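You operate a simulated robot arm through the tools that you are given. There is no shell and no other tool. Be economical: measure what you need, move in short steps, check, and stop when the job is done.

Carry out the task below with a simulated two-armed robot. There is one attempt and no reset: what you move stays moved.

## Task
Wipe up the spill on the top of the oil table with the rag and put it back.

Only the result counts: the job must be done as asked and must still hold three seconds after the hand-in. Knocking over, shifting, dropping, spilling or breaking anything else fails it.

## Robot
Two 7-joint arms with two-finger parallel grippers on one trunk, on a base that drives. Base frame: it is fixed to the floor where the robot stands at the start and does not move with it; the origin is under the middle of the robot, x ahead of it, y to its left, z up. Units: m, degrees, N and s.
The left shoulder is at the start at [0.05, 0.161, 1.073], the right one opposite. With the tool pointing down near the work surface each hand reaches from about 0.1 to 0.68 m from the robot's upright axis, wherever it stands, measured 20 degrees to its own side. Payload 3.43 kg a hand.
Tool frame (each hand has its own): the origin (TCP) lies between the finger pads and is the grasp point; the fingertips stand 0.03 m ahead of it; z points along the fingers, y is the line along which they close. Largest opening 0.094 m; finger width 0.028, thickness 0.01; the body of the gripper, 0.05 by 0.096 m, starts 0.055 m behind the TCP.
Orientation is that of the tool frame in the base frame, as [roll, pitch, yaw] about the fixed x, y, z axes, in that order (R = Rz(yaw) Ry(pitch) Rx(roll)). With the fingers straight down and closing along the base's y, the tool's x points along the base's -x, its y along +y and its z along -z.

## Interface
- The arms move only by the tool step_arm. It takes "left_deltas", "right_deltas" or both (then of equal length, played together; a hand with none holds still); each is a list of rows, each a list of 2 entries, a list of its own where there are three numbers: the shift along the tool's x, y, z in m, then the turn, a rotation vector about the tool's x, y, z in rad. In form: [[[tx, ty, tz], [rx, ry, rz]], ...]. A call has 1 to 8 rows; each row shifts and turns the commanded pose from where the row before left it, along the tool's axes as they then stand. "left_jaw" and "right_jaw" are, for a hand that has rows, the finger opening in m, from 0 to 0.094, set as the call begins (left out, the last holds). Rows are played at 5 a second. More than 0.05 m and 8.6 degrees between two rows, or a gripper value outside its range, and nothing of the call is played. Where a pose cannot be reached the arm comes as near as it can. A force on the tool above 40 N (or 10 N above the force at the start of the call, whichever is more), or a blocked arm, ends the call early, and 0.2 s more pass. Each finger travels about 0.045 m/s and halts on what it meets, pressing with about 27 N; the grip force reading is that of the motor and also rises with nothing between the fingers. The clock runs only during rows and for 0.2 s after the last one: add rows that do not move to give the fingers time. The reply holds the time, the measured pose of the TCP, the force on the tool along the base axes, the opening and the grip force, in the units named above and with some noise, with the torque about the TCP (base axes, N m) and any sound that the robot's microphone picked up.
- Cameras (640 x 400 px; columns grow to the right, rows downward): "scene" is now at [0.122, -0.0301, 1.2091]; the picture's right is [-0.31, -0.95, 0.00], its down [-0.50, 0.16, -0.85] and it looks along [0.81, -0.27, -0.52] (base axes); focal length 286 px, centre (320, 200). "left" rides on the left gripper at [0.076, -0.014, -0.103] in its tool frame; the picture's right is [0.18, 0.98, 0.00], its down [-0.75, 0.14, -0.64] and it looks along [-0.63, 0.12, 0.77] (tool axes); focal length 243 px, centre (320, 200). "right" rides on the right gripper at [0.076, 0.014, -0.103] in its tool frame; the picture's right is [-0.18, 0.98, 0.00], its down [-0.75, -0.14, -0.64] and it looks along [-0.63, -0.12, 0.77] (tool axes); focal length 243 px, centre (320, 200). There is no depth. A picture from a camera that has moved, and an enlarged one, comes with that camera's place and axes in the base frame and with its lens. The place of the scene camera against the robot may be out by one fixed shift of up to 0.012 m in any direction.
- grab_frame(camera): a new picture of that camera. The clock stands still meanwhile.
- slide_trunk(by): slides the trunk up (or, below 0, down) by that many m; the arms and the scene camera ride with it, the base frame stays. It gives what a move gives, with no picture.
- steer(legs): drives the robot by 1 to 6 legs, each [ahead, left, turn to the left] in m, m and degrees, along the robot's own axes; the way and the turn of a leg run together, so that a leg with both is an arc; at most 1.5 m and 180 degrees a leg. The arms and the cameras ride along, it lands a little off, and it stops where it bumps. It gives what a move gives.
- head_to(pan, tilt): turns the head with the scene camera to pan (to the left, within 80 degrees either way) and tilt (down, from -29 to 69), counted from straight ahead of the robot. It gives what a move gives.
- enlarge(camera, box): a new picture of the part [left, top, right, bottom] of that camera's present view, enlarged. The clock stands still meanwhile.
- job_done(): hands the job in; it is judged then, once.

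Work in short steps. Places have to be worked out from the pictures, the camera data and where the tool is seen: move nearer, look again, correct. Check each grasp and each placing, and mend what went wrong. You have 120 turns and 88 pictures in all, those below and enlarged ones among them. Open the grippers and draw the arms clear of the work before you hand the job in, unless the task says otherwise; then end with one line.

The tools are called after "Emit:" by a JSON object that holds its "api" and its "payload". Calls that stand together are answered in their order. step_arm: Moves the arms, as the interface text tells. Its arguments: {"type":"object","properties":{"left_deltas":{"type":"array","items":{"type":"array"}},"left_jaw":{"type":"number"},"right_deltas":{"type":"array","items":{"type":"array"}},"right_jaw":{"type":"number"}},"required":[]} The other tools are called the same way: slide_trunk (by) slides the trunk up or down; steer (legs) drives the base; head_to (pan, tilt) turns the head that bears the scene camera; grab_frame (camera) takes a picture; enlarge (camera, box) takes an enlarged picture of a part of a camera's view; job_done () hands the job in.

At the start:

```text
t: 0.0
left_tcp_pos: [0.4507, 0.0857, 0.9436]
left_ee_rot: [-180.0, 0.0, -179.9]
left_ft_force: [-0.4, 0.6, -0.3]
left_moment: [0.03, -0.04, 0.02]
left_finger_gap: 0.094
left_gripper_force: 0.0
right_tcp_pos: [0.474, -0.3368, 0.9315]
right_ee_rot: [179.9, 0.0, -180.0]
right_ft_force: [0.0, 0.4, 0.4]
right_moment: [-0.02, -0.01, -0.06]
right_finger_gap: 0.0939
right_gripper_force: 0.0
trunk travel left (down, up): [-0.1, 0.167]
robot x, y, heading: [-0.0035, 0.0015, 0.2]
head pan, tilt: [-18.3, 31.7]
```

scene: 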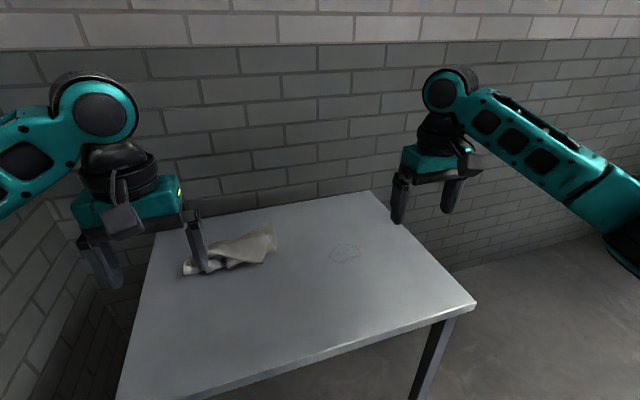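
right: 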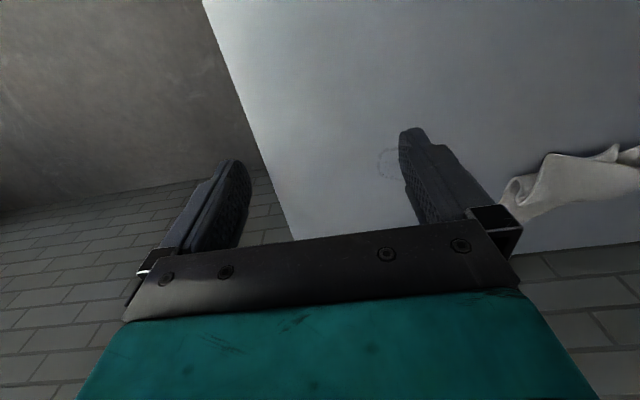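
left: 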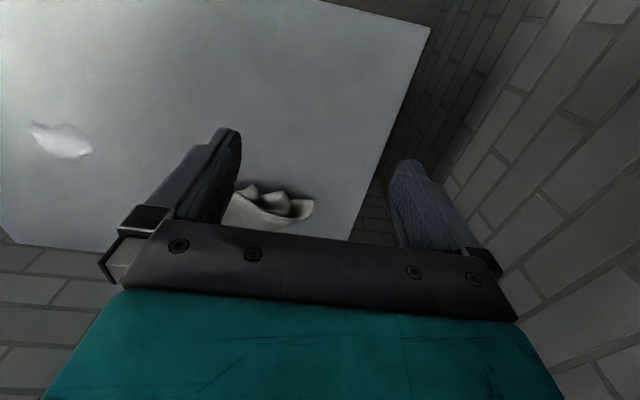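

I estimate the spill near (0.63, -0.27) and the rag near (0.72, 0.01) on the table. I'll look closer before moving.

Emit:
{"api": "enlarge", "payload": {"camera": "scene", "box": [140, 190, 460, 390]}}

Emit:
{"api": "enlarge", "payload": {"camera": "left", "box": [0, 60, 400, 260]}}

```text
2.00 times, centred on (300, 290) of scene
camera zoom: at [0.122, -0.0301, 1.2091], right [-0.31, -0.95, 0.0], down [-0.5, 0.16, -0.85], along [0.81, -0.27, -0.52], focal length 573 px, centre (360, 20)
```

zoom: 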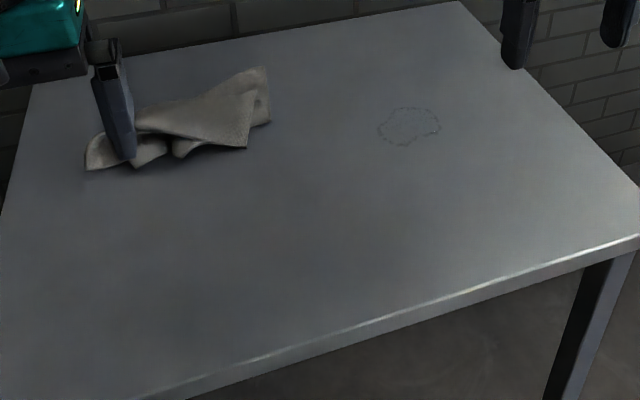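

```text
1.60 times, centred on (200, 160) of left
camera zoom: at [0.3761, 0.072, 1.0463], right [-0.19, 0.98, 0.0], down [0.75, 0.14, 0.64], along [0.63, 0.12, -0.77], focal length 388 px, centre (512, 264)
```

zoom: 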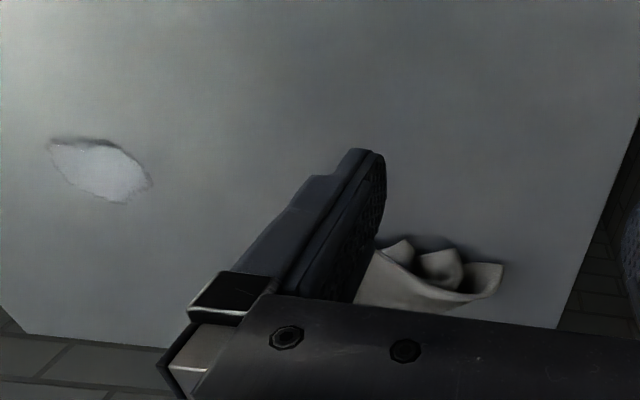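

Both cameras agree: spill around (0.62, -0.27), about 0.09 m wide. Before I drive a bit nearer, I'll look down to check the room between base and table.

Emit:
{"api": "head_to", "payload": {"pan": 0, "tilt": 69}}

Emit:
{"api": "grab_frame", "payload": {"camera": "scene"}}

```text
t: 1.0
left_tcp_pos: [0.4521, 0.0862, 0.9438]
left_ee_rot: [-180.0, 0.0, -179.9]
left_ft_force: [0.5, -0.7, -0.2]
left_moment: [-0.02, 0.0, -0.05]
left_finger_gap: 0.094
left_gripper_force: 0.1
right_tcp_pos: [0.4728, -0.3381, 0.9309]
right_ee_rot: [180.0, 0.1, 179.9]
right_ft_force: [0.1, -0.6, 0.2]
right_moment: [0.0, -0.03, 0.0]
right_finger_gap: 0.0943
right_gripper_force: 0.0
trunk travel left (down, up): [-0.1, 0.167]
robot x, y, heading: [0.0039, 0.0003, -0.2]
head pan, tilt: [0.0, 68.8]
```

```text
82 pictures are left
camera scene: at [0.0928, -0.002, 1.1602], right [0.0, -1.0, 0.0], down [-0.93, 0.0, -0.36], along [0.36, 0.0, -0.93], focal length 286 px, centre (320, 200)
```

scene: 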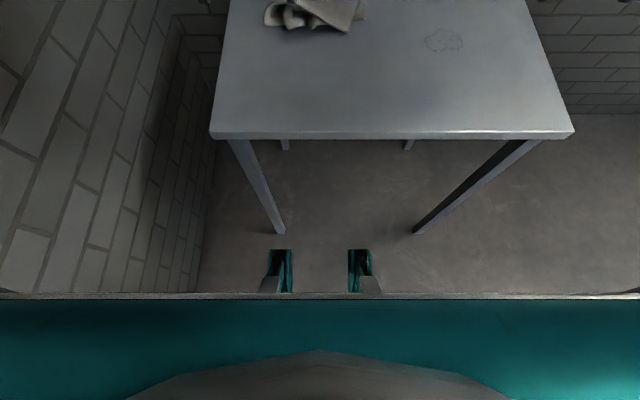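

The base's front feet end near x = 0.30 and the table legs stand at about x = 0.40, y = 0.17 and -0.41. I'll shift right 0.14 and then ahead 0.10, so the left arm can reach both rag and spill and the feet stay between the legs.

Emit:
{"api": "steer", "payload": {"legs": [[0, -0.14, 0], [0.1, 0, 0]]}}

Emit:
{"api": "head_to", "payload": {"pan": 5, "tilt": 45}}

Emit:
{"api": "grab_frame", "payload": {"camera": "scene"}}

Emit:
{"api": "grab_frame", "payload": {"camera": "left"}}

```text
t: 3.1
left_tcp_pos: [0.5511, -0.0543, 0.9433]
left_ee_rot: [-180.0, -0.1, 180.0]
left_ft_force: [0.1, -0.1, -0.6]
left_moment: [0.0, 0.03, 0.0]
left_finger_gap: 0.0939
left_gripper_force: 0.0
right_tcp_pos: [0.5715, -0.4774, 0.9316]
right_ee_rot: [-180.0, -0.1, 179.9]
right_ft_force: [0.9, 0.2, -0.1]
right_moment: [0.0, 0.0, -0.01]
right_finger_gap: 0.094
right_gripper_force: 0.0
trunk travel left (down, up): [-0.1, 0.167]
robot x, y, heading: [0.0975, -0.1417, -0.0]
head pan, tilt: [0.0, 68.8]
```

```text
t: 4.0
left_tcp_pos: [0.5503, -0.0538, 0.9444]
left_ee_rot: [179.9, 0.0, 180.0]
left_ft_force: [-0.7, 0.5, 1.2]
left_moment: [0.02, -0.01, 0.0]
left_finger_gap: 0.0939
left_gripper_force: 0.1
right_tcp_pos: [0.5713, -0.478, 0.9318]
right_ee_rot: [-180.0, 0.0, 179.9]
right_ft_force: [0.3, 0.2, -0.3]
right_moment: [0.04, -0.02, 0.0]
right_finger_gap: 0.0941
right_gripper_force: 0.0
trunk travel left (down, up): [-0.1, 0.167]
robot x, y, heading: [0.1022, -0.1417, -0.2]
head pan, tilt: [5.0, 45.0]
```

```text
81 pictures are left
camera scene: at [0.2175, -0.1343, 1.189], right [0.09, -1.0, 0.0], down [-0.7, -0.06, -0.71], along [0.7, 0.06, -0.71], focal length 286 px, centre (320, 200)
```

scene: 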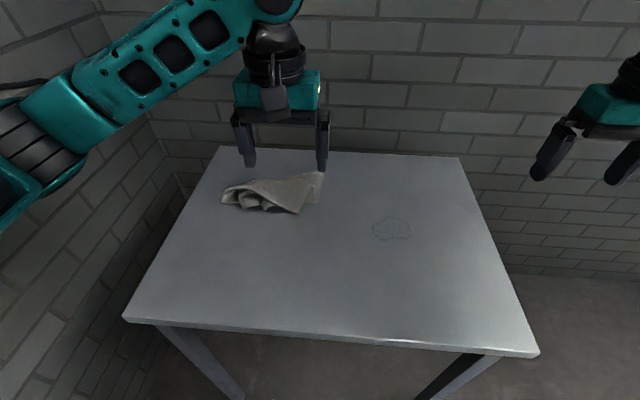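

```text
80 pictures are left
camera left: at [0.4759, -0.0679, 1.0463], right [-0.18, 0.98, 0.0], down [0.75, 0.14, 0.64], along [0.63, 0.12, -0.77], focal length 243 px, centre (320, 200)
```

left: 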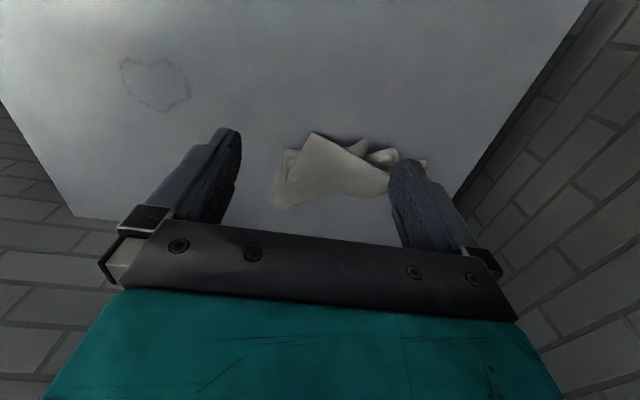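

The rag spans roughly from (0.69, 0.14) to (0.78, -0.09) with a corner at (0.65, -0.05). I'll enlarge both views to see its folds and pick a grasp, and to record its place.

Emit:
{"api": "enlarge", "payload": {"camera": "scene", "box": [190, 140, 430, 290]}}

Emit:
{"api": "enlarge", "payload": {"camera": "left", "box": [230, 100, 450, 238]}}

```text
2.67 times, centred on (310, 215) of scene
camera zoom: at [0.2175, -0.1343, 1.189], right [0.09, -1.0, 0.0], down [-0.7, -0.06, -0.71], along [0.7, 0.06, -0.71], focal length 764 px, centre (347, 160)
```

zoom: 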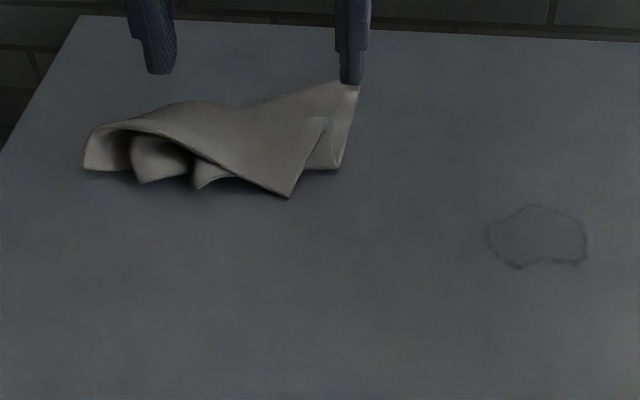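

```text
2.90 times, centred on (340, 169) of left
camera zoom: at [0.4759, -0.0679, 1.0463], right [-0.18, 0.98, 0.0], down [0.75, 0.14, 0.64], along [0.63, 0.12, -0.77], focal length 703 px, centre (262, 290)
```

zoom: 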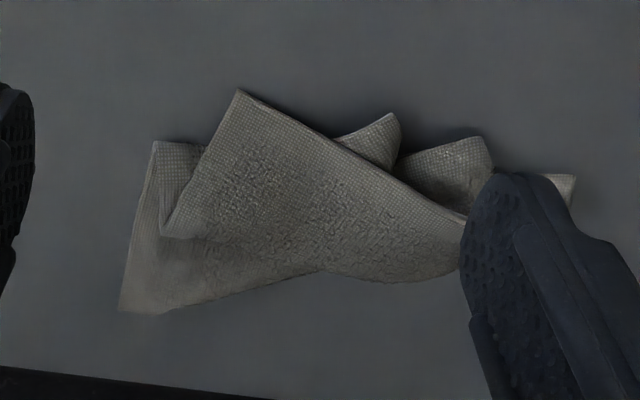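

The rag is about 0.25 m long and narrower toward its left end, roughly 0.09 m at (0.67, 0.04). I'll move the left hand over it for an unobstructed view from above.

Emit:
{"api": "step_arm", "payload": {"left_deltas": [[[-0.03, 0.03, 0], [0, 0, 0]], [[-0.03, 0.03, 0], [0, 0, 0]], [[0, 0.02, 0], [0, 0, 0]]]}}

Emit:
{"api": "enlarge", "payload": {"camera": "left", "box": [160, 0, 480, 200]}}

Emit:
{"api": "enlarge", "payload": {"camera": "scene", "box": [190, 100, 430, 250]}}

```text
t: 4.8
left_tcp_pos: [0.6098, 0.0265, 0.9445]
left_ee_rot: [179.9, -0.2, -180.0]
left_ft_force: [0.1, 0.6, -0.8]
left_moment: [0.0, 0.0, -0.01]
left_finger_gap: 0.0942
left_gripper_force: 0.0
right_tcp_pos: [0.5705, -0.477, 0.9301]
right_ee_rot: [-180.0, 0.0, 179.9]
right_ft_force: [-1.3, 0.4, -0.3]
right_moment: [-0.01, 0.05, -0.02]
right_finger_gap: 0.0938
right_gripper_force: 0.1
trunk travel left (down, up): [-0.1, 0.167]
robot x, y, heading: [0.1029, -0.1431, -0.4]
head pan, tilt: [5.0, 45.0]
```

```text
2.00 times, centred on (320, 100) of left
camera zoom: at [0.5356, 0.0132, 1.0458], right [-0.18, 0.98, 0.0], down [0.75, 0.14, 0.64], along [0.63, 0.12, -0.77], focal length 485 px, centre (320, 400)
```

zoom: 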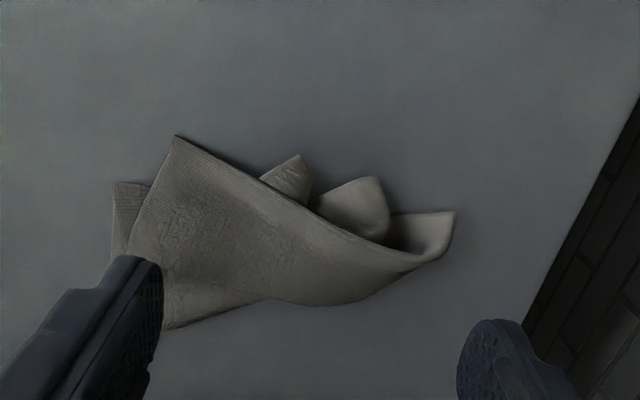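

```text
2.67 times, centred on (310, 175) of scene
camera zoom: at [0.2175, -0.1342, 1.1891], right [0.09, -1.0, 0.0], down [-0.7, -0.06, -0.71], along [0.7, 0.06, -0.71], focal length 764 px, centre (347, 267)
```

zoom: 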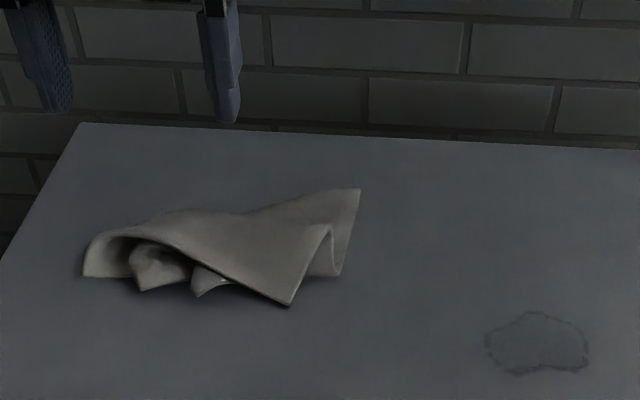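

The clear view puts the rag's narrow left part at about (0.655, 0.075), roughly 0.065–0.07 m wide, with its narrow direction about 20° off the base x axis. I'll turn the left hand so that the fingers close along that direction, above the grasp point.

Emit:
{"api": "step_arm", "payload": {"left_deltas": [[[-0.025, 0.03, 0], [0, 0, 0.149]], [[-0.02, 0.018, 0], [0, 0, 0.149]], [[0, 0, 0], [0, 0, 0.149]], [[0, 0, 0], [0, 0, 0.149]], [[0, 0, 0], [0, 0, 0.149]], [[0, 0, 0], [0, 0, 0.149]], [[0, 0, 0], [0, 0, 0.149]], [[0, 0, 0], [0, 0, 0.149]]]}}

Emit:
{"api": "grab_frame", "payload": {"camera": "left"}}

Emit:
{"api": "grab_frame", "payload": {"camera": "scene"}}

```text
t: 6.6
left_tcp_pos: [0.6592, 0.0705, 0.9441]
left_ee_rot: [-179.9, 0.0, 111.6]
left_ft_force: [0.8, 0.1, -0.5]
left_moment: [0.03, -0.01, -0.02]
left_finger_gap: 0.094
left_gripper_force: 0.0
right_tcp_pos: [0.5714, -0.4773, 0.9309]
right_ee_rot: [180.0, 0.0, 180.0]
right_ft_force: [-0.2, 0.6, 0.2]
right_moment: [0.0, 0.01, -0.01]
right_finger_gap: 0.0941
right_gripper_force: 0.0
trunk travel left (down, up): [-0.1, 0.167]
robot x, y, heading: [0.1006, -0.1368, 0.1]
head pan, tilt: [5.0, 45.0]
```

```text
75 pictures are left
camera left: at [0.6187, 0.1369, 1.0463], right [0.85, 0.53, 0.0], down [0.41, -0.65, 0.64], along [0.34, -0.54, -0.77], focal length 243 px, centre (320, 200)
```

left: 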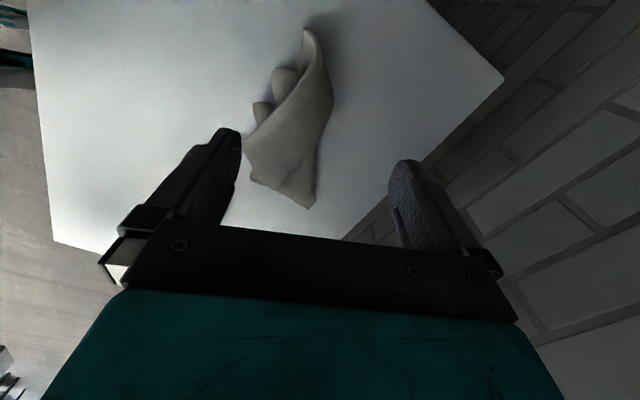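

```text
74 pictures are left
camera scene: at [0.2175, -0.1343, 1.1891], right [0.09, -1.0, 0.0], down [-0.7, -0.06, -0.71], along [0.7, 0.06, -0.71], focal length 286 px, centre (320, 200)
```

scene: 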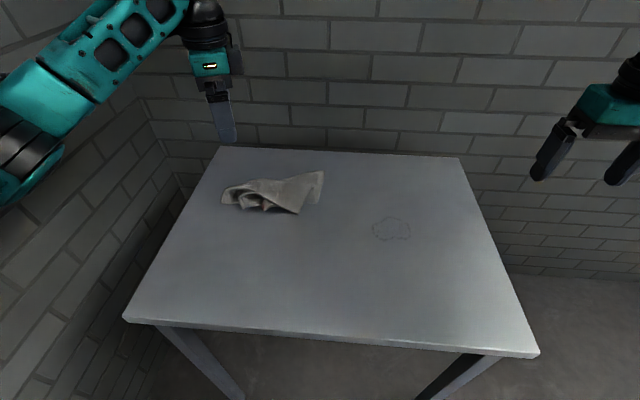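

The projected grasp point is at about pixel (319, 84), and the rag centre lies a little left of it. I'll enlarge this for precision.

Emit:
{"api": "enlarge", "payload": {"camera": "left", "box": [220, 10, 420, 135]}}

```text
3.20 times, centred on (320, 72) of left
camera zoom: at [0.6187, 0.1369, 1.0463], right [0.85, 0.53, 0.0], down [0.41, -0.65, 0.64], along [0.34, -0.54, -0.77], focal length 776 px, centre (320, 608)
```

zoom: 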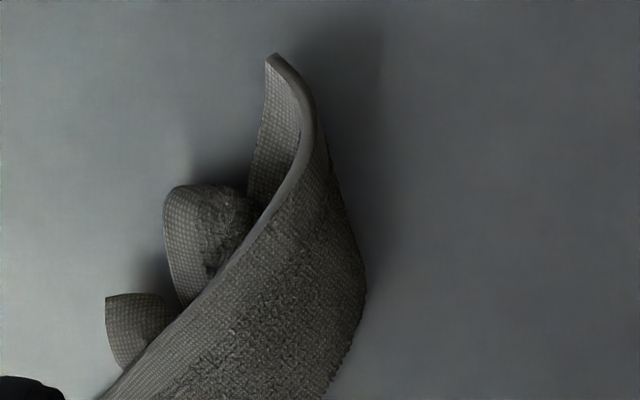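

I'll shift the hand about 24 mm along its closing line, to about (0.635, 0.066), and descend to z ≈ 0.84 for a check.

Emit:
{"api": "step_arm", "payload": {"left_deltas": [[[0.005, -0.024, 0.02], [0, 0, 0]], [[0, 0, 0.045], [0, 0, 0]], [[0, 0, 0.04], [0, 0, 0]]], "left_jaw": 0.094}}

Emit:
{"api": "grab_frame", "payload": {"camera": "left"}}

Emit:
{"api": "enlarge", "payload": {"camera": "scene", "box": [160, 90, 400, 240]}}

```text
t: 7.4
left_tcp_pos: [0.6355, 0.0677, 0.8384]
left_ee_rot: [-180.0, 0.1, 111.6]
left_ft_force: [-0.8, -0.3, 0.3]
left_moment: [0.0, -0.03, 0.0]
left_finger_gap: 0.0939
left_gripper_force: 0.0
right_tcp_pos: [0.5712, -0.4763, 0.9308]
right_ee_rot: [179.9, 0.1, 179.9]
right_ft_force: [-0.1, -0.5, -0.1]
right_moment: [-0.03, 0.01, 0.04]
right_finger_gap: 0.0941
right_gripper_force: 0.0
trunk travel left (down, up): [-0.1, 0.167]
robot x, y, heading: [0.1028, -0.141, -0.0]
head pan, tilt: [5.0, 45.0]
```

```text
72 pictures are left
camera left: at [0.5944, 0.1328, 0.9401], right [0.85, 0.53, 0.0], down [0.41, -0.65, 0.64], along [0.34, -0.54, -0.77], focal length 243 px, centre (320, 200)
```

left: 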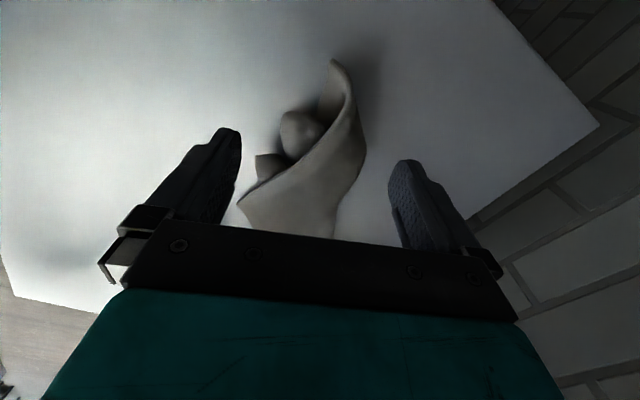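

```text
2.67 times, centred on (280, 165) of scene
camera zoom: at [0.2176, -0.1343, 1.1891], right [0.09, -1.0, 0.0], down [-0.7, -0.06, -0.71], along [0.7, 0.06, -0.71], focal length 764 px, centre (427, 293)
```

zoom: 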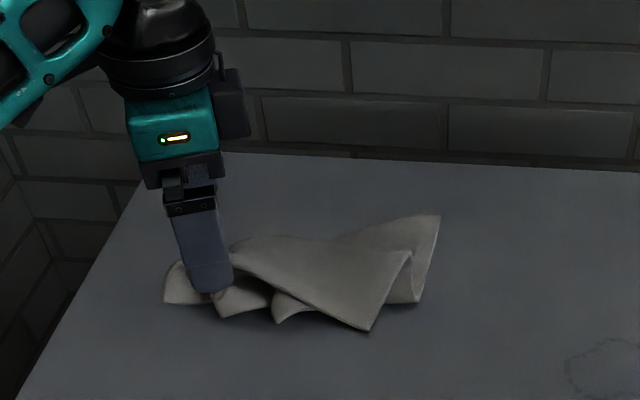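

The rag lies centred between the fingers (about 0.07 m against the 0.094 m opening). I'll descend to z ≈ 0.748, with the fingertips just above the table.

Emit:
{"api": "step_arm", "payload": {"left_deltas": [[[0, 0, 0.03], [0, 0, 0]], [[0, 0, 0.03], [0, 0, 0]], [[0, 0, 0.02], [0, 0, 0]], [[0, 0, 0.01], [0, 0, 0]]]}}

Emit:
{"api": "grab_frame", "payload": {"camera": "left"}}

Emit:
{"api": "enlarge", "payload": {"camera": "scene", "box": [160, 90, 400, 240]}}

```text
t: 8.2
left_tcp_pos: [0.6368, 0.0655, 0.7765]
left_ee_rot: [179.8, 0.4, 111.7]
left_ft_force: [-6.6, 1.0, 14.7]
left_moment: [-0.13, 0.99, -0.09]
left_finger_gap: 0.0942
left_gripper_force: 0.0
right_tcp_pos: [0.572, -0.4759, 0.9309]
right_ee_rot: [-179.9, 0.1, 180.0]
right_ft_force: [0.5, 0.0, -0.2]
right_moment: [0.01, 0.0, -0.03]
right_finger_gap: 0.094
right_gripper_force: 0.0
trunk travel left (down, up): [-0.1, 0.167]
robot x, y, heading: [0.0975, -0.1418, 0.1]
head pan, tilt: [5.0, 45.0]
stopped in row 3 (left hand): the force on the tool passed its limit (the readings are from after the stop); the commanded pose is now the measured one
```

```text
70 pictures are left
camera left: at [0.5948, 0.1327, 0.8768], right [0.85, 0.53, 0.0], down [0.41, -0.65, 0.65], along [0.35, -0.55, -0.76], focal length 243 px, centre (320, 200)
```

left: 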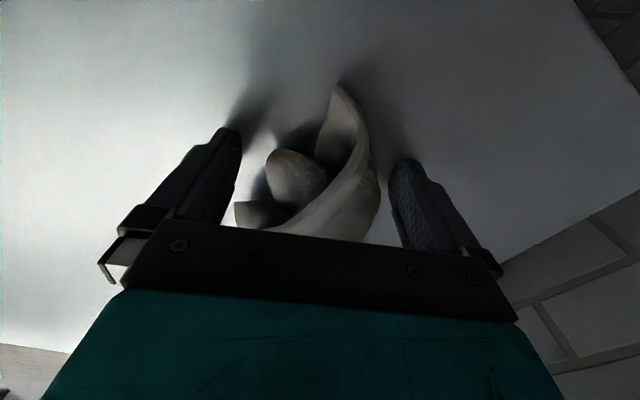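

```text
2.67 times, centred on (280, 165) of scene
camera zoom: at [0.2167, -0.1344, 1.1894], right [0.09, -1.0, 0.0], down [-0.7, -0.06, -0.71], along [0.7, 0.06, -0.71], focal length 764 px, centre (427, 293)
```

zoom: 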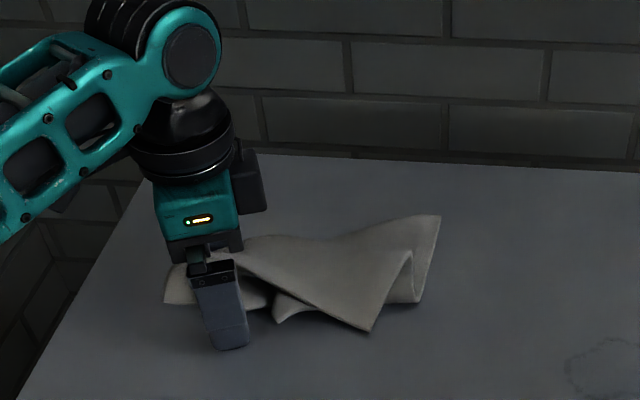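

The stop with the fingertips at z ≈ 0.7465, and re-triangulating the spill from two views, both put the table top at z ≈ 0.745 and the spill at about (0.587, -0.238). The fingers straddle the rag, so I'll lift 3 mm and close.

Emit:
{"api": "step_arm", "payload": {"left_deltas": [[[0, 0, -0.003], [0, 0, 0]], [[0, 0, 0], [0, 0, 0]], [[0, 0, 0], [0, 0, 0]], [[0, 0, 0], [0, 0, 0]], [[0, 0, 0], [0, 0, 0]], [[0, 0, 0], [0, 0, 0]], [[0, 0, 0], [0, 0, 0]], [[0, 0, 0], [0, 0, 0]]], "left_jaw": 0.0}}

Emit:
{"api": "grab_frame", "payload": {"camera": "left"}}

Emit:
{"api": "enlarge", "payload": {"camera": "scene", "box": [160, 90, 400, 240]}}

```text
t: 10.0
left_tcp_pos: [0.6367, 0.0662, 0.7749]
left_ee_rot: [179.8, 0.3, 111.7]
left_ft_force: [-0.4, 0.6, 2.3]
left_moment: [0.01, -0.03, -0.01]
left_finger_gap: 0.0128
left_gripper_force: 27.0
right_tcp_pos: [0.573, -0.4767, 0.9314]
right_ee_rot: [-179.9, 0.1, 179.9]
right_ft_force: [-0.3, 0.8, 0.2]
right_moment: [0.01, 0.01, 0.0]
right_finger_gap: 0.094
right_gripper_force: 0.1
trunk travel left (down, up): [-0.1, 0.167]
robot x, y, heading: [0.0999, -0.1419, -0.0]
head pan, tilt: [5.0, 45.0]
```

```text
68 pictures are left
camera left: at [0.5953, 0.1332, 0.8772], right [0.85, 0.53, 0.0], down [0.41, -0.65, 0.65], along [0.35, -0.54, -0.76], focal length 243 px, centre (320, 200)
```

left: 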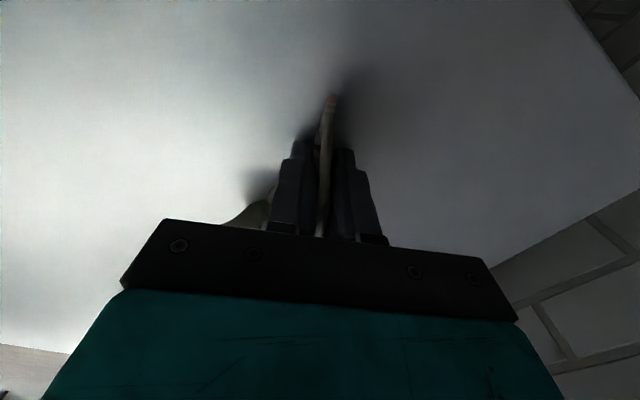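

```text
2.67 times, centred on (280, 165) of scene
camera zoom: at [0.2174, -0.1342, 1.1891], right [0.09, -1.0, 0.0], down [-0.7, -0.06, -0.71], along [0.7, 0.06, -0.71], focal length 764 px, centre (427, 293)
```

zoom: 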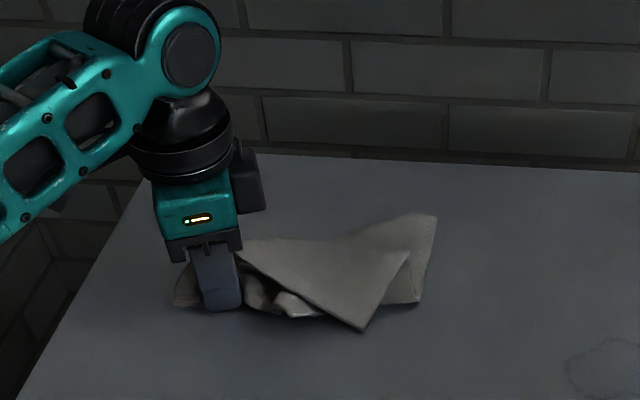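

It's a deformable cloth, gripped with a 12.8 mm gap. I'll lift it a little and check that it comes along.

Emit:
{"api": "step_arm", "payload": {"left_deltas": [[[0, 0, -0.03], [0, 0, 0]], [[0, 0, -0.04], [0, 0, 0]], [[0, 0, -0.04], [0, 0, 0]], [[0, 0, 0], [0, 0, 0]]]}}

Emit:
{"api": "grab_frame", "payload": {"camera": "scene"}}

Emit:
{"api": "grab_frame", "payload": {"camera": "left"}}

```text
t: 11.0
left_tcp_pos: [0.6358, 0.0658, 0.8846]
left_ee_rot: [179.9, 0.2, 111.7]
left_ft_force: [0.4, 0.8, -0.2]
left_moment: [-0.01, -0.01, 0.03]
left_finger_gap: 0.0123
left_gripper_force: 27.1
right_tcp_pos: [0.5716, -0.476, 0.931]
right_ee_rot: [179.9, 0.1, 180.0]
right_ft_force: [0.1, 0.5, 0.4]
right_moment: [-0.02, -0.03, -0.02]
right_finger_gap: 0.094
right_gripper_force: 0.0
trunk travel left (down, up): [-0.1, 0.167]
robot x, y, heading: [0.0999, -0.1373, -0.1]
head pan, tilt: [5.0, 45.0]
```

```text
66 pictures are left
camera scene: at [0.2175, -0.1342, 1.189], right [0.09, -1.0, 0.0], down [-0.7, -0.06, -0.71], along [0.7, 0.06, -0.71], focal length 286 px, centre (320, 200)
```

scene: 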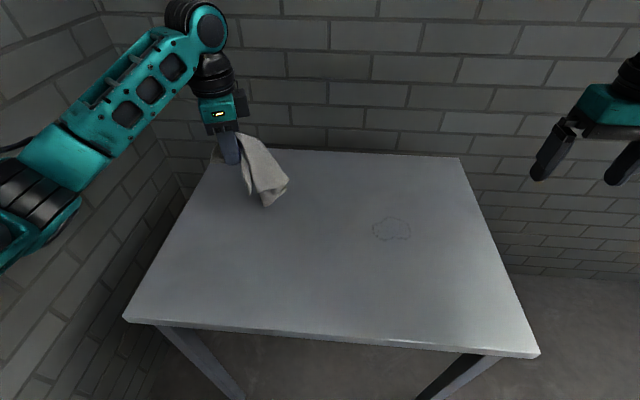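

```text
65 pictures are left
camera left: at [0.5952, 0.1328, 0.9872], right [0.85, 0.53, 0.0], down [0.41, -0.65, 0.65], along [0.35, -0.55, -0.76], focal length 243 px, centre (320, 200)
```

left: 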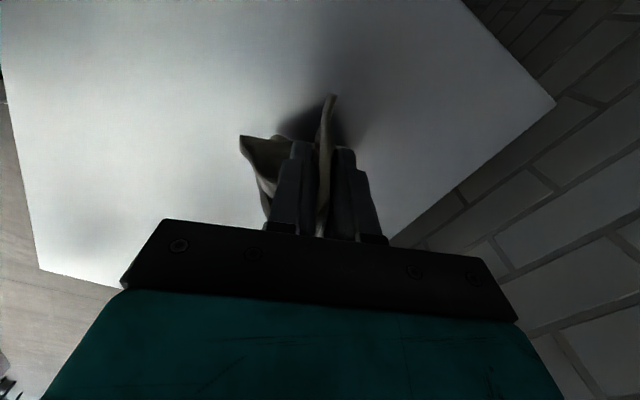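

The cloth came up, hanging toward -y. I'll carry it so that its body is over the spill (TCP about (0.56, -0.17)).

Emit:
{"api": "step_arm", "payload": {"left_deltas": [[[-0.032, -0.0263, 0], [0, 0, 0]], [[-0.032, -0.0263, 0], [0, 0, 0]], [[-0.032, -0.0263, 0], [0, 0, 0]], [[-0.032, -0.0263, 0], [0, 0, 0]], [[-0.032, -0.0263, 0], [0, 0, 0]], [[-0.031, -0.0263, 0], [0, 0, 0]], [[0, 0, 0], [0, 0, 0]]]}}

Emit:
{"api": "grab_frame", "payload": {"camera": "scene"}}

Emit:
{"api": "grab_frame", "payload": {"camera": "right"}}

```text
t: 12.6
left_tcp_pos: [0.5596, -0.1691, 0.8856]
left_ee_rot: [179.8, 0.1, 111.8]
left_ft_force: [-0.7, 0.7, -0.7]
left_moment: [0.02, 0.0, 0.03]
left_finger_gap: 0.0122
left_gripper_force: 26.6
right_tcp_pos: [0.5716, -0.4761, 0.9313]
right_ee_rot: [180.0, 0.0, 179.9]
right_ft_force: [0.7, 0.1, 0.7]
right_moment: [0.04, 0.03, 0.01]
right_finger_gap: 0.0942
right_gripper_force: 0.0
trunk travel left (down, up): [-0.1, 0.167]
robot x, y, heading: [0.0978, -0.1389, 0.1]
head pan, tilt: [5.0, 45.0]
```

```text
64 pictures are left
camera scene: at [0.2175, -0.1342, 1.1891], right [0.09, -1.0, 0.0], down [-0.7, -0.06, -0.71], along [0.7, 0.06, -0.71], focal length 286 px, centre (320, 200)
```

scene: 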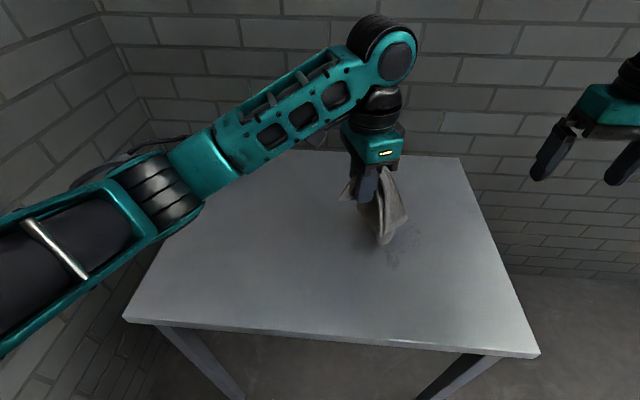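

```text
63 pictures are left
camera right: at [0.4964, -0.4618, 1.0342], right [0.19, 0.98, 0.0], down [0.75, -0.14, 0.64], along [0.63, -0.12, -0.77], focal length 243 px, centre (320, 200)
```

right: 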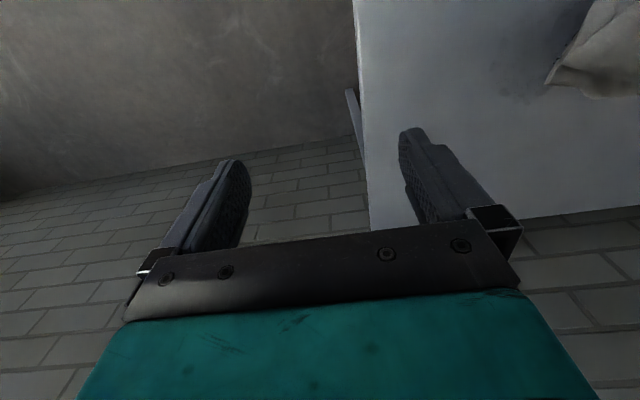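

The cloth is just above the spill's left side. I'll lower it to about z = 0.785 so that it lies on the table.

Emit:
{"api": "step_arm", "payload": {"left_deltas": [[[0, 0, 0.03], [0, 0, 0]], [[0, 0, 0.03], [0, 0, 0]], [[0, 0, 0.025], [0, 0, 0]], [[0, 0, 0.018], [0, 0, 0]], [[0, 0, 0], [0, 0, 0]]]}}

Emit:
{"api": "enlarge", "payload": {"camera": "scene", "box": [260, 150, 500, 300]}}

Emit:
{"api": "enlarge", "payload": {"camera": "right", "box": [400, 0, 640, 150]}}

```text
t: 13.8
left_tcp_pos: [0.56, -0.1686, 0.7838]
left_ee_rot: [179.7, 0.3, 111.8]
left_ft_force: [0.3, -0.9, 9.7]
left_moment: [-0.21, -0.01, 0.03]
left_finger_gap: 0.0125
left_gripper_force: 26.7
right_tcp_pos: [0.5716, -0.4755, 0.9314]
right_ee_rot: [180.0, -0.1, 179.8]
right_ft_force: [0.6, -1.1, -0.2]
right_moment: [0.02, -0.03, -0.03]
right_finger_gap: 0.0939
right_gripper_force: 0.1
trunk travel left (down, up): [-0.1, 0.167]
robot x, y, heading: [0.1019, -0.1417, -0.4]
head pan, tilt: [5.0, 45.0]
```

```text
2.67 times, centred on (380, 225) of scene
camera zoom: at [0.2168, -0.1341, 1.1893], right [0.09, -1.0, 0.0], down [-0.7, -0.06, -0.71], along [0.7, 0.06, -0.71], focal length 764 px, centre (160, 133)
```

zoom: 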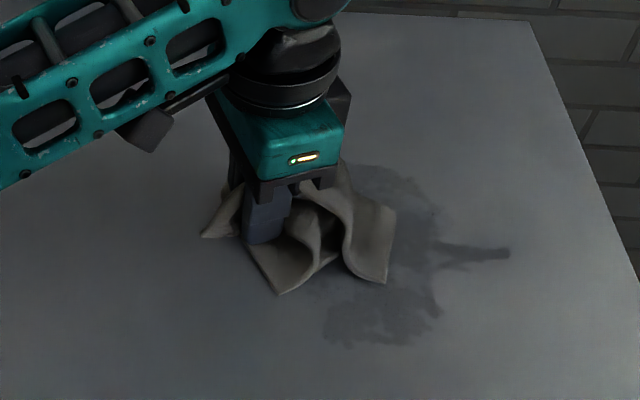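

```text
2.67 times, centred on (520, 75) of right
camera zoom: at [0.4959, -0.4617, 1.0347], right [0.19, 0.98, 0.0], down [0.75, -0.14, 0.64], along [0.63, -0.12, -0.77], focal length 647 px, centre (-213, 533)
```

zoom: 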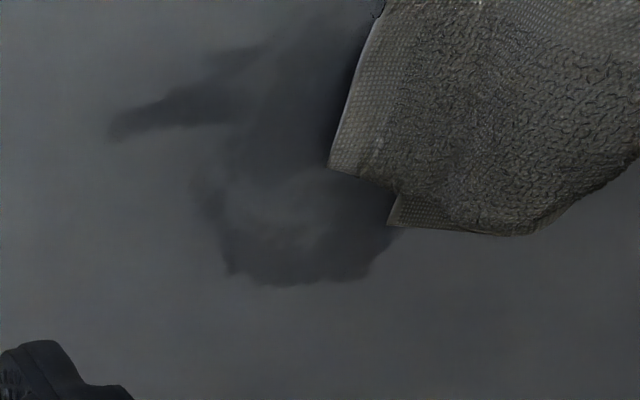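

The cloth now covers most of the spill with light pressure (10 N). I'll wipe back and forth across it.

Emit:
{"api": "step_arm", "payload": {"left_deltas": [[[-0.037, -0.015, 0], [0, 0, 0]], [[-0.028, -0.011, 0], [0, 0, 0]], [[-0.011, 0.028, 0], [0, 0, 0]], [[0.037, 0.015, 0], [0, 0, 0]], [[0.028, 0.011, 0], [0, 0, 0]], [[0.017, -0.042, 0], [0, 0, 0]], [[-0.037, -0.015, 0], [0, 0, 0]], [[-0.028, -0.011, 0], [0, 0, 0]]]}}

Emit:
{"api": "enlarge", "payload": {"camera": "scene", "box": [260, 150, 500, 300]}}

Emit:
{"api": "enlarge", "payload": {"camera": "right", "box": [400, 0, 640, 150]}}

```text
t: 15.6
left_tcp_pos: [0.5428, -0.2393, 0.783]
left_ee_rot: [179.7, 0.3, 111.8]
left_ft_force: [-1.2, 2.5, 16.6]
left_moment: [-0.14, 0.07, -0.01]
left_finger_gap: 0.0123
left_gripper_force: 27.5
right_tcp_pos: [0.5722, -0.477, 0.9322]
right_ee_rot: [179.9, 0.1, 180.0]
right_ft_force: [-0.6, -0.6, -1.0]
right_moment: [0.01, 0.0, 0.0]
right_finger_gap: 0.0941
right_gripper_force: 0.1
trunk travel left (down, up): [-0.1, 0.167]
robot x, y, heading: [0.1007, -0.1394, -0.1]
head pan, tilt: [5.0, 45.0]
```

```text
2.67 times, centred on (380, 225) of scene
camera zoom: at [0.2163, -0.1338, 1.1893], right [0.09, -1.0, 0.0], down [-0.7, -0.06, -0.71], along [0.71, 0.06, -0.71], focal length 764 px, centre (160, 133)
```

zoom: 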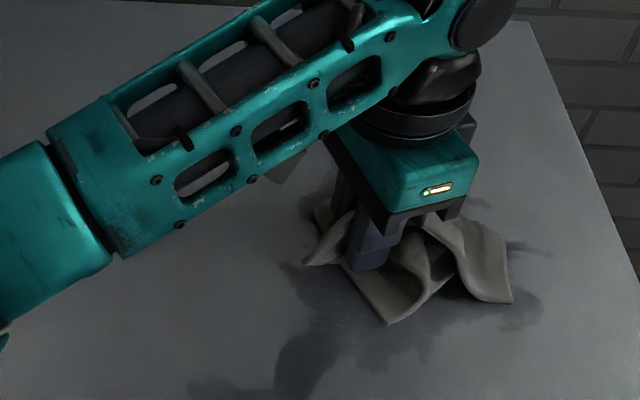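

```text
2.67 times, centred on (520, 75) of right
camera zoom: at [0.4955, -0.4615, 1.0348], right [0.19, 0.98, 0.0], down [0.75, -0.14, 0.64], along [0.63, -0.12, -0.77], focal length 647 px, centre (-213, 533)
```

zoom: 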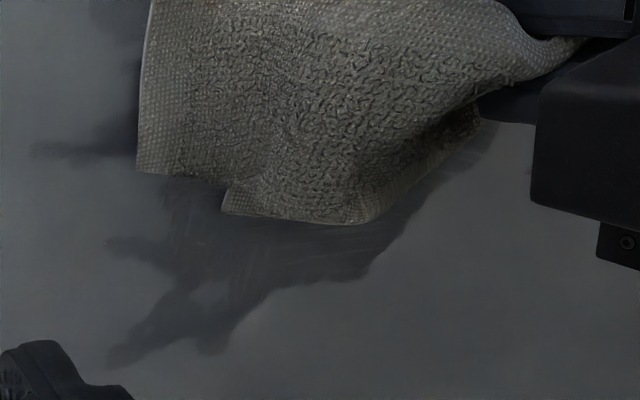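

The dark patches move with the arm, so they are its shadows. I'll make another set of strokes a little farther out.

Emit:
{"api": "step_arm", "payload": {"left_deltas": [[[-0.015, 0.037, 0], [0, 0, 0]], [[0.037, 0.015, 0], [0, 0, 0]], [[0.037, 0.015, 0], [0, 0, 0]], [[0.037, 0.015, 0], [0, 0, 0]], [[-0.011, 0.028, 0], [0, 0, 0]], [[-0.037, -0.015, 0], [0, 0, 0]], [[-0.037, -0.015, 0], [0, 0, 0]], [[-0.037, -0.015, 0], [0, 0, 0]]]}}

Emit:
{"api": "step_arm", "payload": {"left_deltas": [[[0.015, -0.037, 0], [0, 0, 0]], [[0.037, 0.015, 0], [0, 0, 0]], [[0.037, 0.015, 0], [0, 0, 0]], [[0.037, 0.015, 0], [0, 0, 0]], [[0.037, 0.015, 0], [0, 0, 0]], [[0, 0, -0.03], [0, 0, 0]], [[0.02, 0.01, -0.045], [0, 0, 0]], [[0.03, 0.01, -0.035], [0, 0, 0]]]}}

Emit:
{"api": "grab_frame", "payload": {"camera": "scene"}}

Emit:
{"api": "grab_frame", "payload": {"camera": "right"}}

```text
t: 17.4
left_tcp_pos: [0.6122, -0.24, 0.7844]
left_ee_rot: [179.7, 0.3, 111.6]
left_ft_force: [-1.9, -0.1, 8.8]
left_moment: [-0.13, 0.05, 0.0]
left_finger_gap: 0.0122
left_gripper_force: 26.7
right_tcp_pos: [0.571, -0.4767, 0.9307]
right_ee_rot: [-180.0, 0.0, 179.9]
right_ft_force: [0.0, -0.5, 0.7]
right_moment: [0.01, 0.03, -0.02]
right_finger_gap: 0.094
right_gripper_force: 0.1
trunk travel left (down, up): [-0.1, 0.167]
robot x, y, heading: [0.1043, -0.1385, -0.4]
head pan, tilt: [5.0, 45.0]
```

```text
refused: row 7 steps farther than a row can; nothing moved
```

```text
58 pictures are left
camera scene: at [0.2167, -0.1342, 1.189], right [0.09, -1.0, 0.0], down [-0.7, -0.06, -0.71], along [0.71, 0.06, -0.71], focal length 286 px, centre (320, 200)
```

scene: 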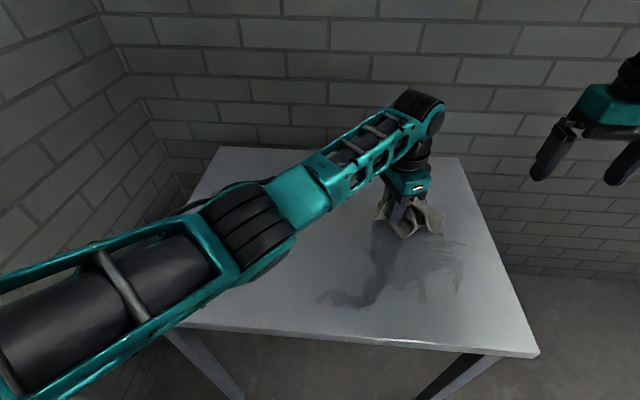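

```text
57 pictures are left
camera right: at [0.4957, -0.4619, 1.0344], right [0.19, 0.98, 0.0], down [0.75, -0.14, 0.64], along [0.63, -0.12, -0.77], focal length 243 px, centre (320, 200)
```

right: 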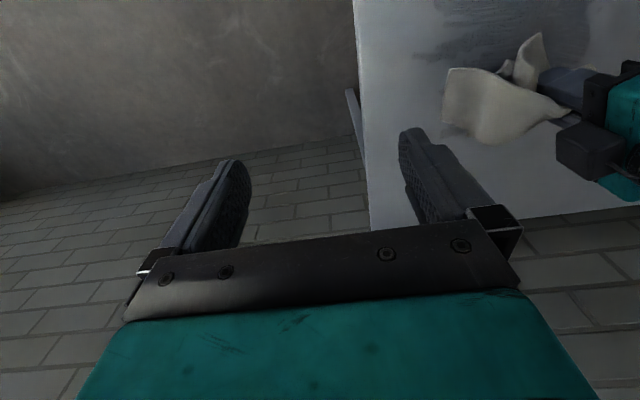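

The second call was refused for one oversized row. I'll stroke back across the spill and lift away in smaller steps, then look.

Emit:
{"api": "step_arm", "payload": {"left_deltas": [[[0.015, -0.037, 0], [0, 0, 0]], [[0.037, 0.015, 0], [0, 0, 0]], [[0.037, 0.015, 0], [0, 0, 0]], [[0.037, 0.015, 0], [0, 0, 0]], [[0.037, 0.015, 0], [0, 0, 0]], [[0, 0, -0.03], [0, 0, 0]], [[0.02, 0.01, -0.04], [0, 0, 0]], [[0.03, 0.01, -0.03], [0, 0, 0]]]}}

Emit:
{"api": "step_arm", "payload": {"left_deltas": [[[0.037, 0.015, 0], [0, 0, 0]], [[0.037, 0.015, 0], [0, 0, 0]], [[0.02, 0.015, 0], [0, 0, 0]]]}}

Emit:
{"api": "grab_frame", "payload": {"camera": "scene"}}

Emit:
{"api": "enlarge", "payload": {"camera": "scene", "box": [300, 180, 460, 280]}}

```text
t: 19.2
left_tcp_pos: [0.5756, -0.0257, 0.8813]
left_ee_rot: [179.9, 0.2, 111.7]
left_ft_force: [-0.3, 0.6, -1.1]
left_moment: [0.05, -0.04, 0.04]
left_finger_gap: 0.0124
left_gripper_force: 27.2
right_tcp_pos: [0.5711, -0.4763, 0.932]
right_ee_rot: [-180.0, 0.0, 180.0]
right_ft_force: [-0.2, 0.3, -0.1]
right_moment: [-0.01, 0.0, -0.01]
right_finger_gap: 0.094
right_gripper_force: 0.0
trunk travel left (down, up): [-0.1, 0.167]
robot x, y, heading: [0.0984, -0.1386, 0.0]
head pan, tilt: [5.0, 45.0]
```

```text
t: 20.0
left_tcp_pos: [0.5837, 0.0794, 0.8823]
left_ee_rot: [180.0, 0.3, 111.6]
left_ft_force: [0.6, -0.7, -0.6]
left_moment: [-0.01, -0.03, 0.01]
left_finger_gap: 0.0121
left_gripper_force: 27.0
right_tcp_pos: [0.5731, -0.4759, 0.9309]
right_ee_rot: [-180.0, 0.0, 179.9]
right_ft_force: [-0.9, 0.1, 1.1]
right_moment: [0.04, 0.01, 0.01]
right_finger_gap: 0.0942
right_gripper_force: 0.0
trunk travel left (down, up): [-0.1, 0.167]
robot x, y, heading: [0.0986, -0.1408, 0.2]
head pan, tilt: [5.0, 45.0]
```

```text
56 pictures are left
camera scene: at [0.2175, -0.1341, 1.1891], right [0.09, -1.0, 0.0], down [-0.7, -0.06, -0.71], along [0.7, 0.06, -0.71], focal length 286 px, centre (320, 200)
```

scene: 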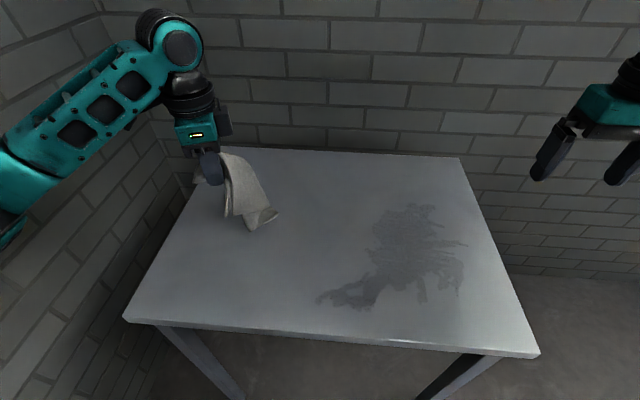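

```text
4.00 times, centred on (380, 230) of scene
camera zoom: at [0.2175, -0.1341, 1.1891], right [0.09, -1.0, 0.0], down [-0.7, -0.06, -0.71], along [0.7, 0.06, -0.71], focal length 1146 px, centre (80, 80)
```

zoom: 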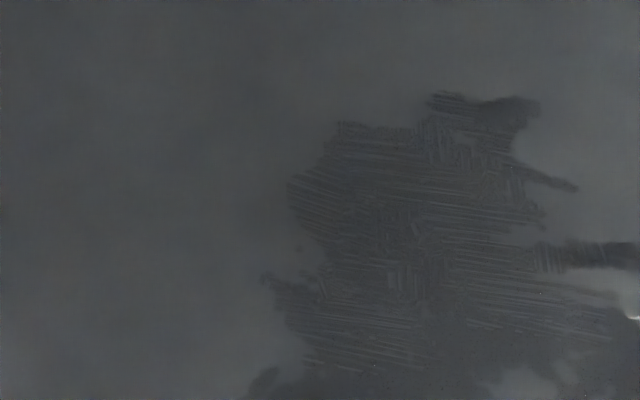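

Important correction: the dark area stayed after the hand left, so it is the liquid, now smeared over about x 0.43–0.66, y -0.38 to -0.11. I'll look closely before continuing.

Emit:
{"api": "enlarge", "payload": {"camera": "scene", "box": [270, 170, 526, 330]}}

Emit:
{"api": "grab_frame", "payload": {"camera": "right"}}

Emit:
{"api": "grab_frame", "payload": {"camera": "left"}}

```text
2.50 times, centred on (398, 250) of scene
camera zoom: at [0.2175, -0.1341, 1.1891], right [0.09, -1.0, 0.0], down [-0.7, -0.06, -0.71], along [0.7, 0.06, -0.71], focal length 716 px, centre (125, 75)
```

zoom: 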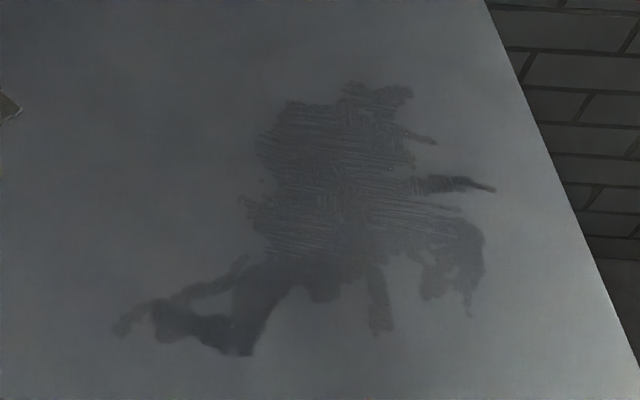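

```text
53 pictures are left
camera right: at [0.4964, -0.4617, 1.0342], right [0.19, 0.98, 0.0], down [0.75, -0.14, 0.64], along [0.63, -0.12, -0.77], focal length 243 px, centre (320, 200)
```

right: 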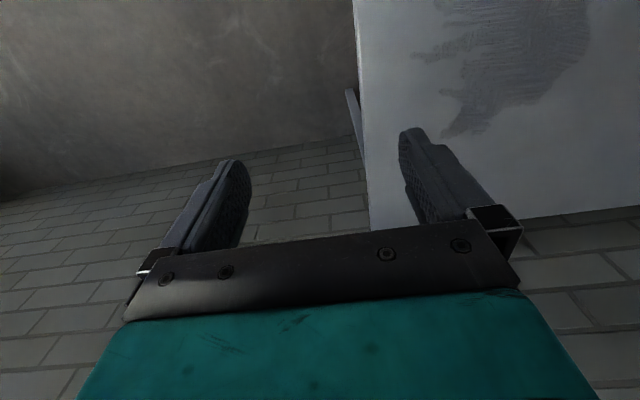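

```text
52 pictures are left
camera left: at [0.5418, 0.1455, 0.984], right [0.85, 0.53, 0.0], down [0.41, -0.65, 0.65], along [0.35, -0.55, -0.76], focal length 243 px, centre (320, 200)
```

left: 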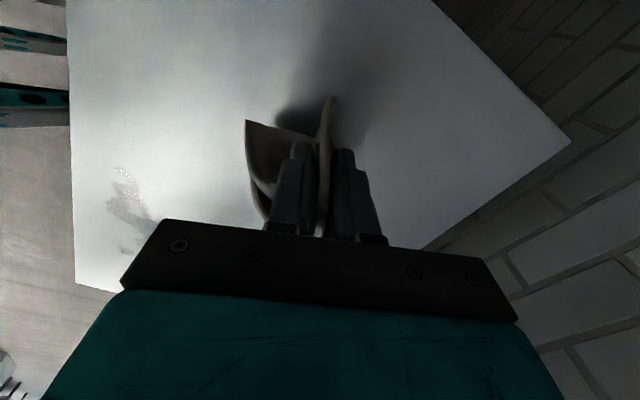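

The smear is static, with tendrils reaching toward the front edge. I'll mop from its outer edges inward: first go to the front side at TCP (0.41, -0.10), carried a bit higher, and draw the right hand back out of the way.

Emit:
{"api": "step_arm", "payload": {"left_deltas": [[[0, 0, -0.04], [0, 0, 0]], [[-0.0172, -0.038, 0], [0, 0, 0]], [[-0.0172, -0.038, 0], [0, 0, 0]], [[-0.0172, -0.038, 0], [0, 0, 0]], [[-0.0172, -0.038, 0], [0, 0, 0]], [[-0.0172, -0.038, 0], [0, 0, 0]], [[-0.0172, -0.038, 0], [0, 0, 0]]], "right_deltas": [[[0.02, -0.03, 0], [0, 0, 0]], [[0.02, -0.03, 0], [0, 0, 0]], [[0.02, -0.03, 0], [0, 0, 0]], [[0.02, 0, 0], [0, 0, 0]], [[0, 0, 0], [0, 0, 0]], [[0, 0, 0], [0, 0, 0]], [[0, 0, 0], [0, 0, 0]]]}}

Emit:
{"api": "step_arm", "payload": {"left_deltas": [[[0, 0, 0.04], [0, 0, 0]], [[0, 0, 0.04], [0, 0, 0]], [[0, 0, 0.03], [0, 0, 0]], [[0, 0, 0.02], [0, 0, 0]], [[0, 0, 0], [0, 0, 0]]]}}

Emit:
{"api": "grab_frame", "payload": {"camera": "scene"}}

```text
t: 21.6
left_tcp_pos: [0.4098, -0.1026, 0.9212]
left_ee_rot: [179.8, 0.3, 111.8]
left_ft_force: [0.1, 0.5, -0.4]
left_moment: [0.06, -0.05, 0.0]
left_finger_gap: 0.0122
left_gripper_force: 27.2
right_tcp_pos: [0.4918, -0.5671, 0.9315]
right_ee_rot: [180.0, 0.0, 179.8]
right_ft_force: [-0.9, 0.7, 0.6]
right_moment: [0.0, -0.01, 0.03]
right_finger_gap: 0.0939
right_gripper_force: 0.0
trunk travel left (down, up): [-0.1, 0.167]
robot x, y, heading: [0.099, -0.1413, -0.4]
head pan, tilt: [5.0, 45.0]
```

```text
t: 22.8
left_tcp_pos: [0.4106, -0.1013, 0.7917]
left_ee_rot: [179.8, 0.3, 111.8]
left_ft_force: [-0.3, 0.0, 2.7]
left_moment: [-0.06, 0.01, 0.05]
left_finger_gap: 0.0121
left_gripper_force: 27.5
right_tcp_pos: [0.4919, -0.5674, 0.9313]
right_ee_rot: [180.0, 0.0, 179.8]
right_ft_force: [0.6, 0.3, -0.2]
right_moment: [0.0, 0.0, 0.05]
right_finger_gap: 0.0941
right_gripper_force: 0.1
trunk travel left (down, up): [-0.1, 0.167]
robot x, y, heading: [0.0975, -0.14, -0.1]
head pan, tilt: [5.0, 45.0]
```

```text
51 pictures are left
camera scene: at [0.2174, -0.1342, 1.1891], right [0.09, -1.0, 0.0], down [-0.7, -0.06, -0.71], along [0.7, 0.06, -0.71], focal length 286 px, centre (320, 200)
```

scene: 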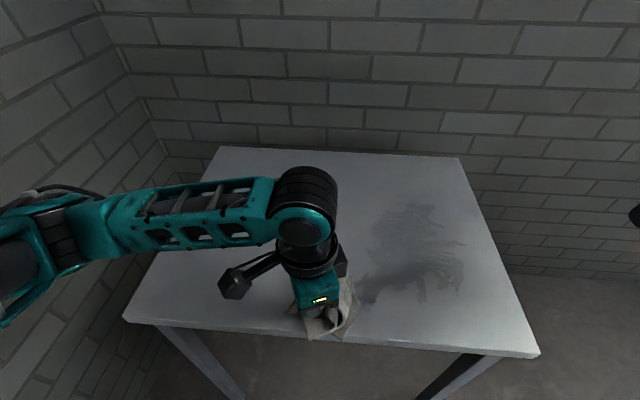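

The cloth lies at the front over the first tendril. I'll press lightly and sweep away from the robot along this lane, then see what effect one stroke has.

Emit:
{"api": "step_arm", "payload": {"left_deltas": [[[0, 0, 0.006], [0, 0, 0]], [[-0.011, 0.028, 0], [0, 0, 0]], [[-0.011, 0.028, 0], [0, 0, 0]], [[-0.011, 0.028, 0], [0, 0, 0]], [[-0.011, 0.028, 0], [0, 0, 0]], [[-0.011, 0.028, 0], [0, 0, 0]], [[-0.011, 0.028, 0], [0, 0, 0]]]}}

Emit:
{"api": "enlarge", "payload": {"camera": "scene", "box": [270, 170, 526, 330]}}

```text
t: 24.4
left_tcp_pos: [0.5895, -0.0996, 0.787]
left_ee_rot: [179.9, 0.2, 111.6]
left_ft_force: [-1.9, -0.2, 9.8]
left_moment: [-0.11, 0.05, -0.01]
left_finger_gap: 0.0122
left_gripper_force: 27.4
right_tcp_pos: [0.4914, -0.5668, 0.9315]
right_ee_rot: [-180.0, -0.1, 179.9]
right_ft_force: [-0.6, -0.3, -0.4]
right_moment: [-0.01, 0.02, 0.02]
right_finger_gap: 0.0938
right_gripper_force: 0.0
trunk travel left (down, up): [-0.1, 0.167]
robot x, y, heading: [0.1007, -0.1394, -0.1]
head pan, tilt: [5.0, 45.0]
```

```text
2.50 times, centred on (398, 250) of scene
camera zoom: at [0.2167, -0.1343, 1.1891], right [0.09, -1.0, 0.0], down [-0.7, -0.06, -0.71], along [0.71, 0.06, -0.71], focal length 716 px, centre (125, 75)
```

zoom: 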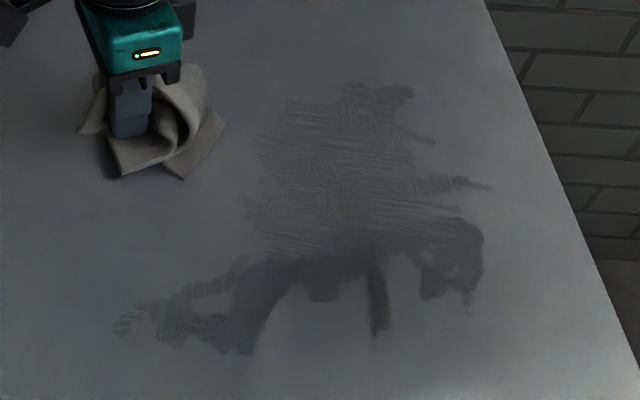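

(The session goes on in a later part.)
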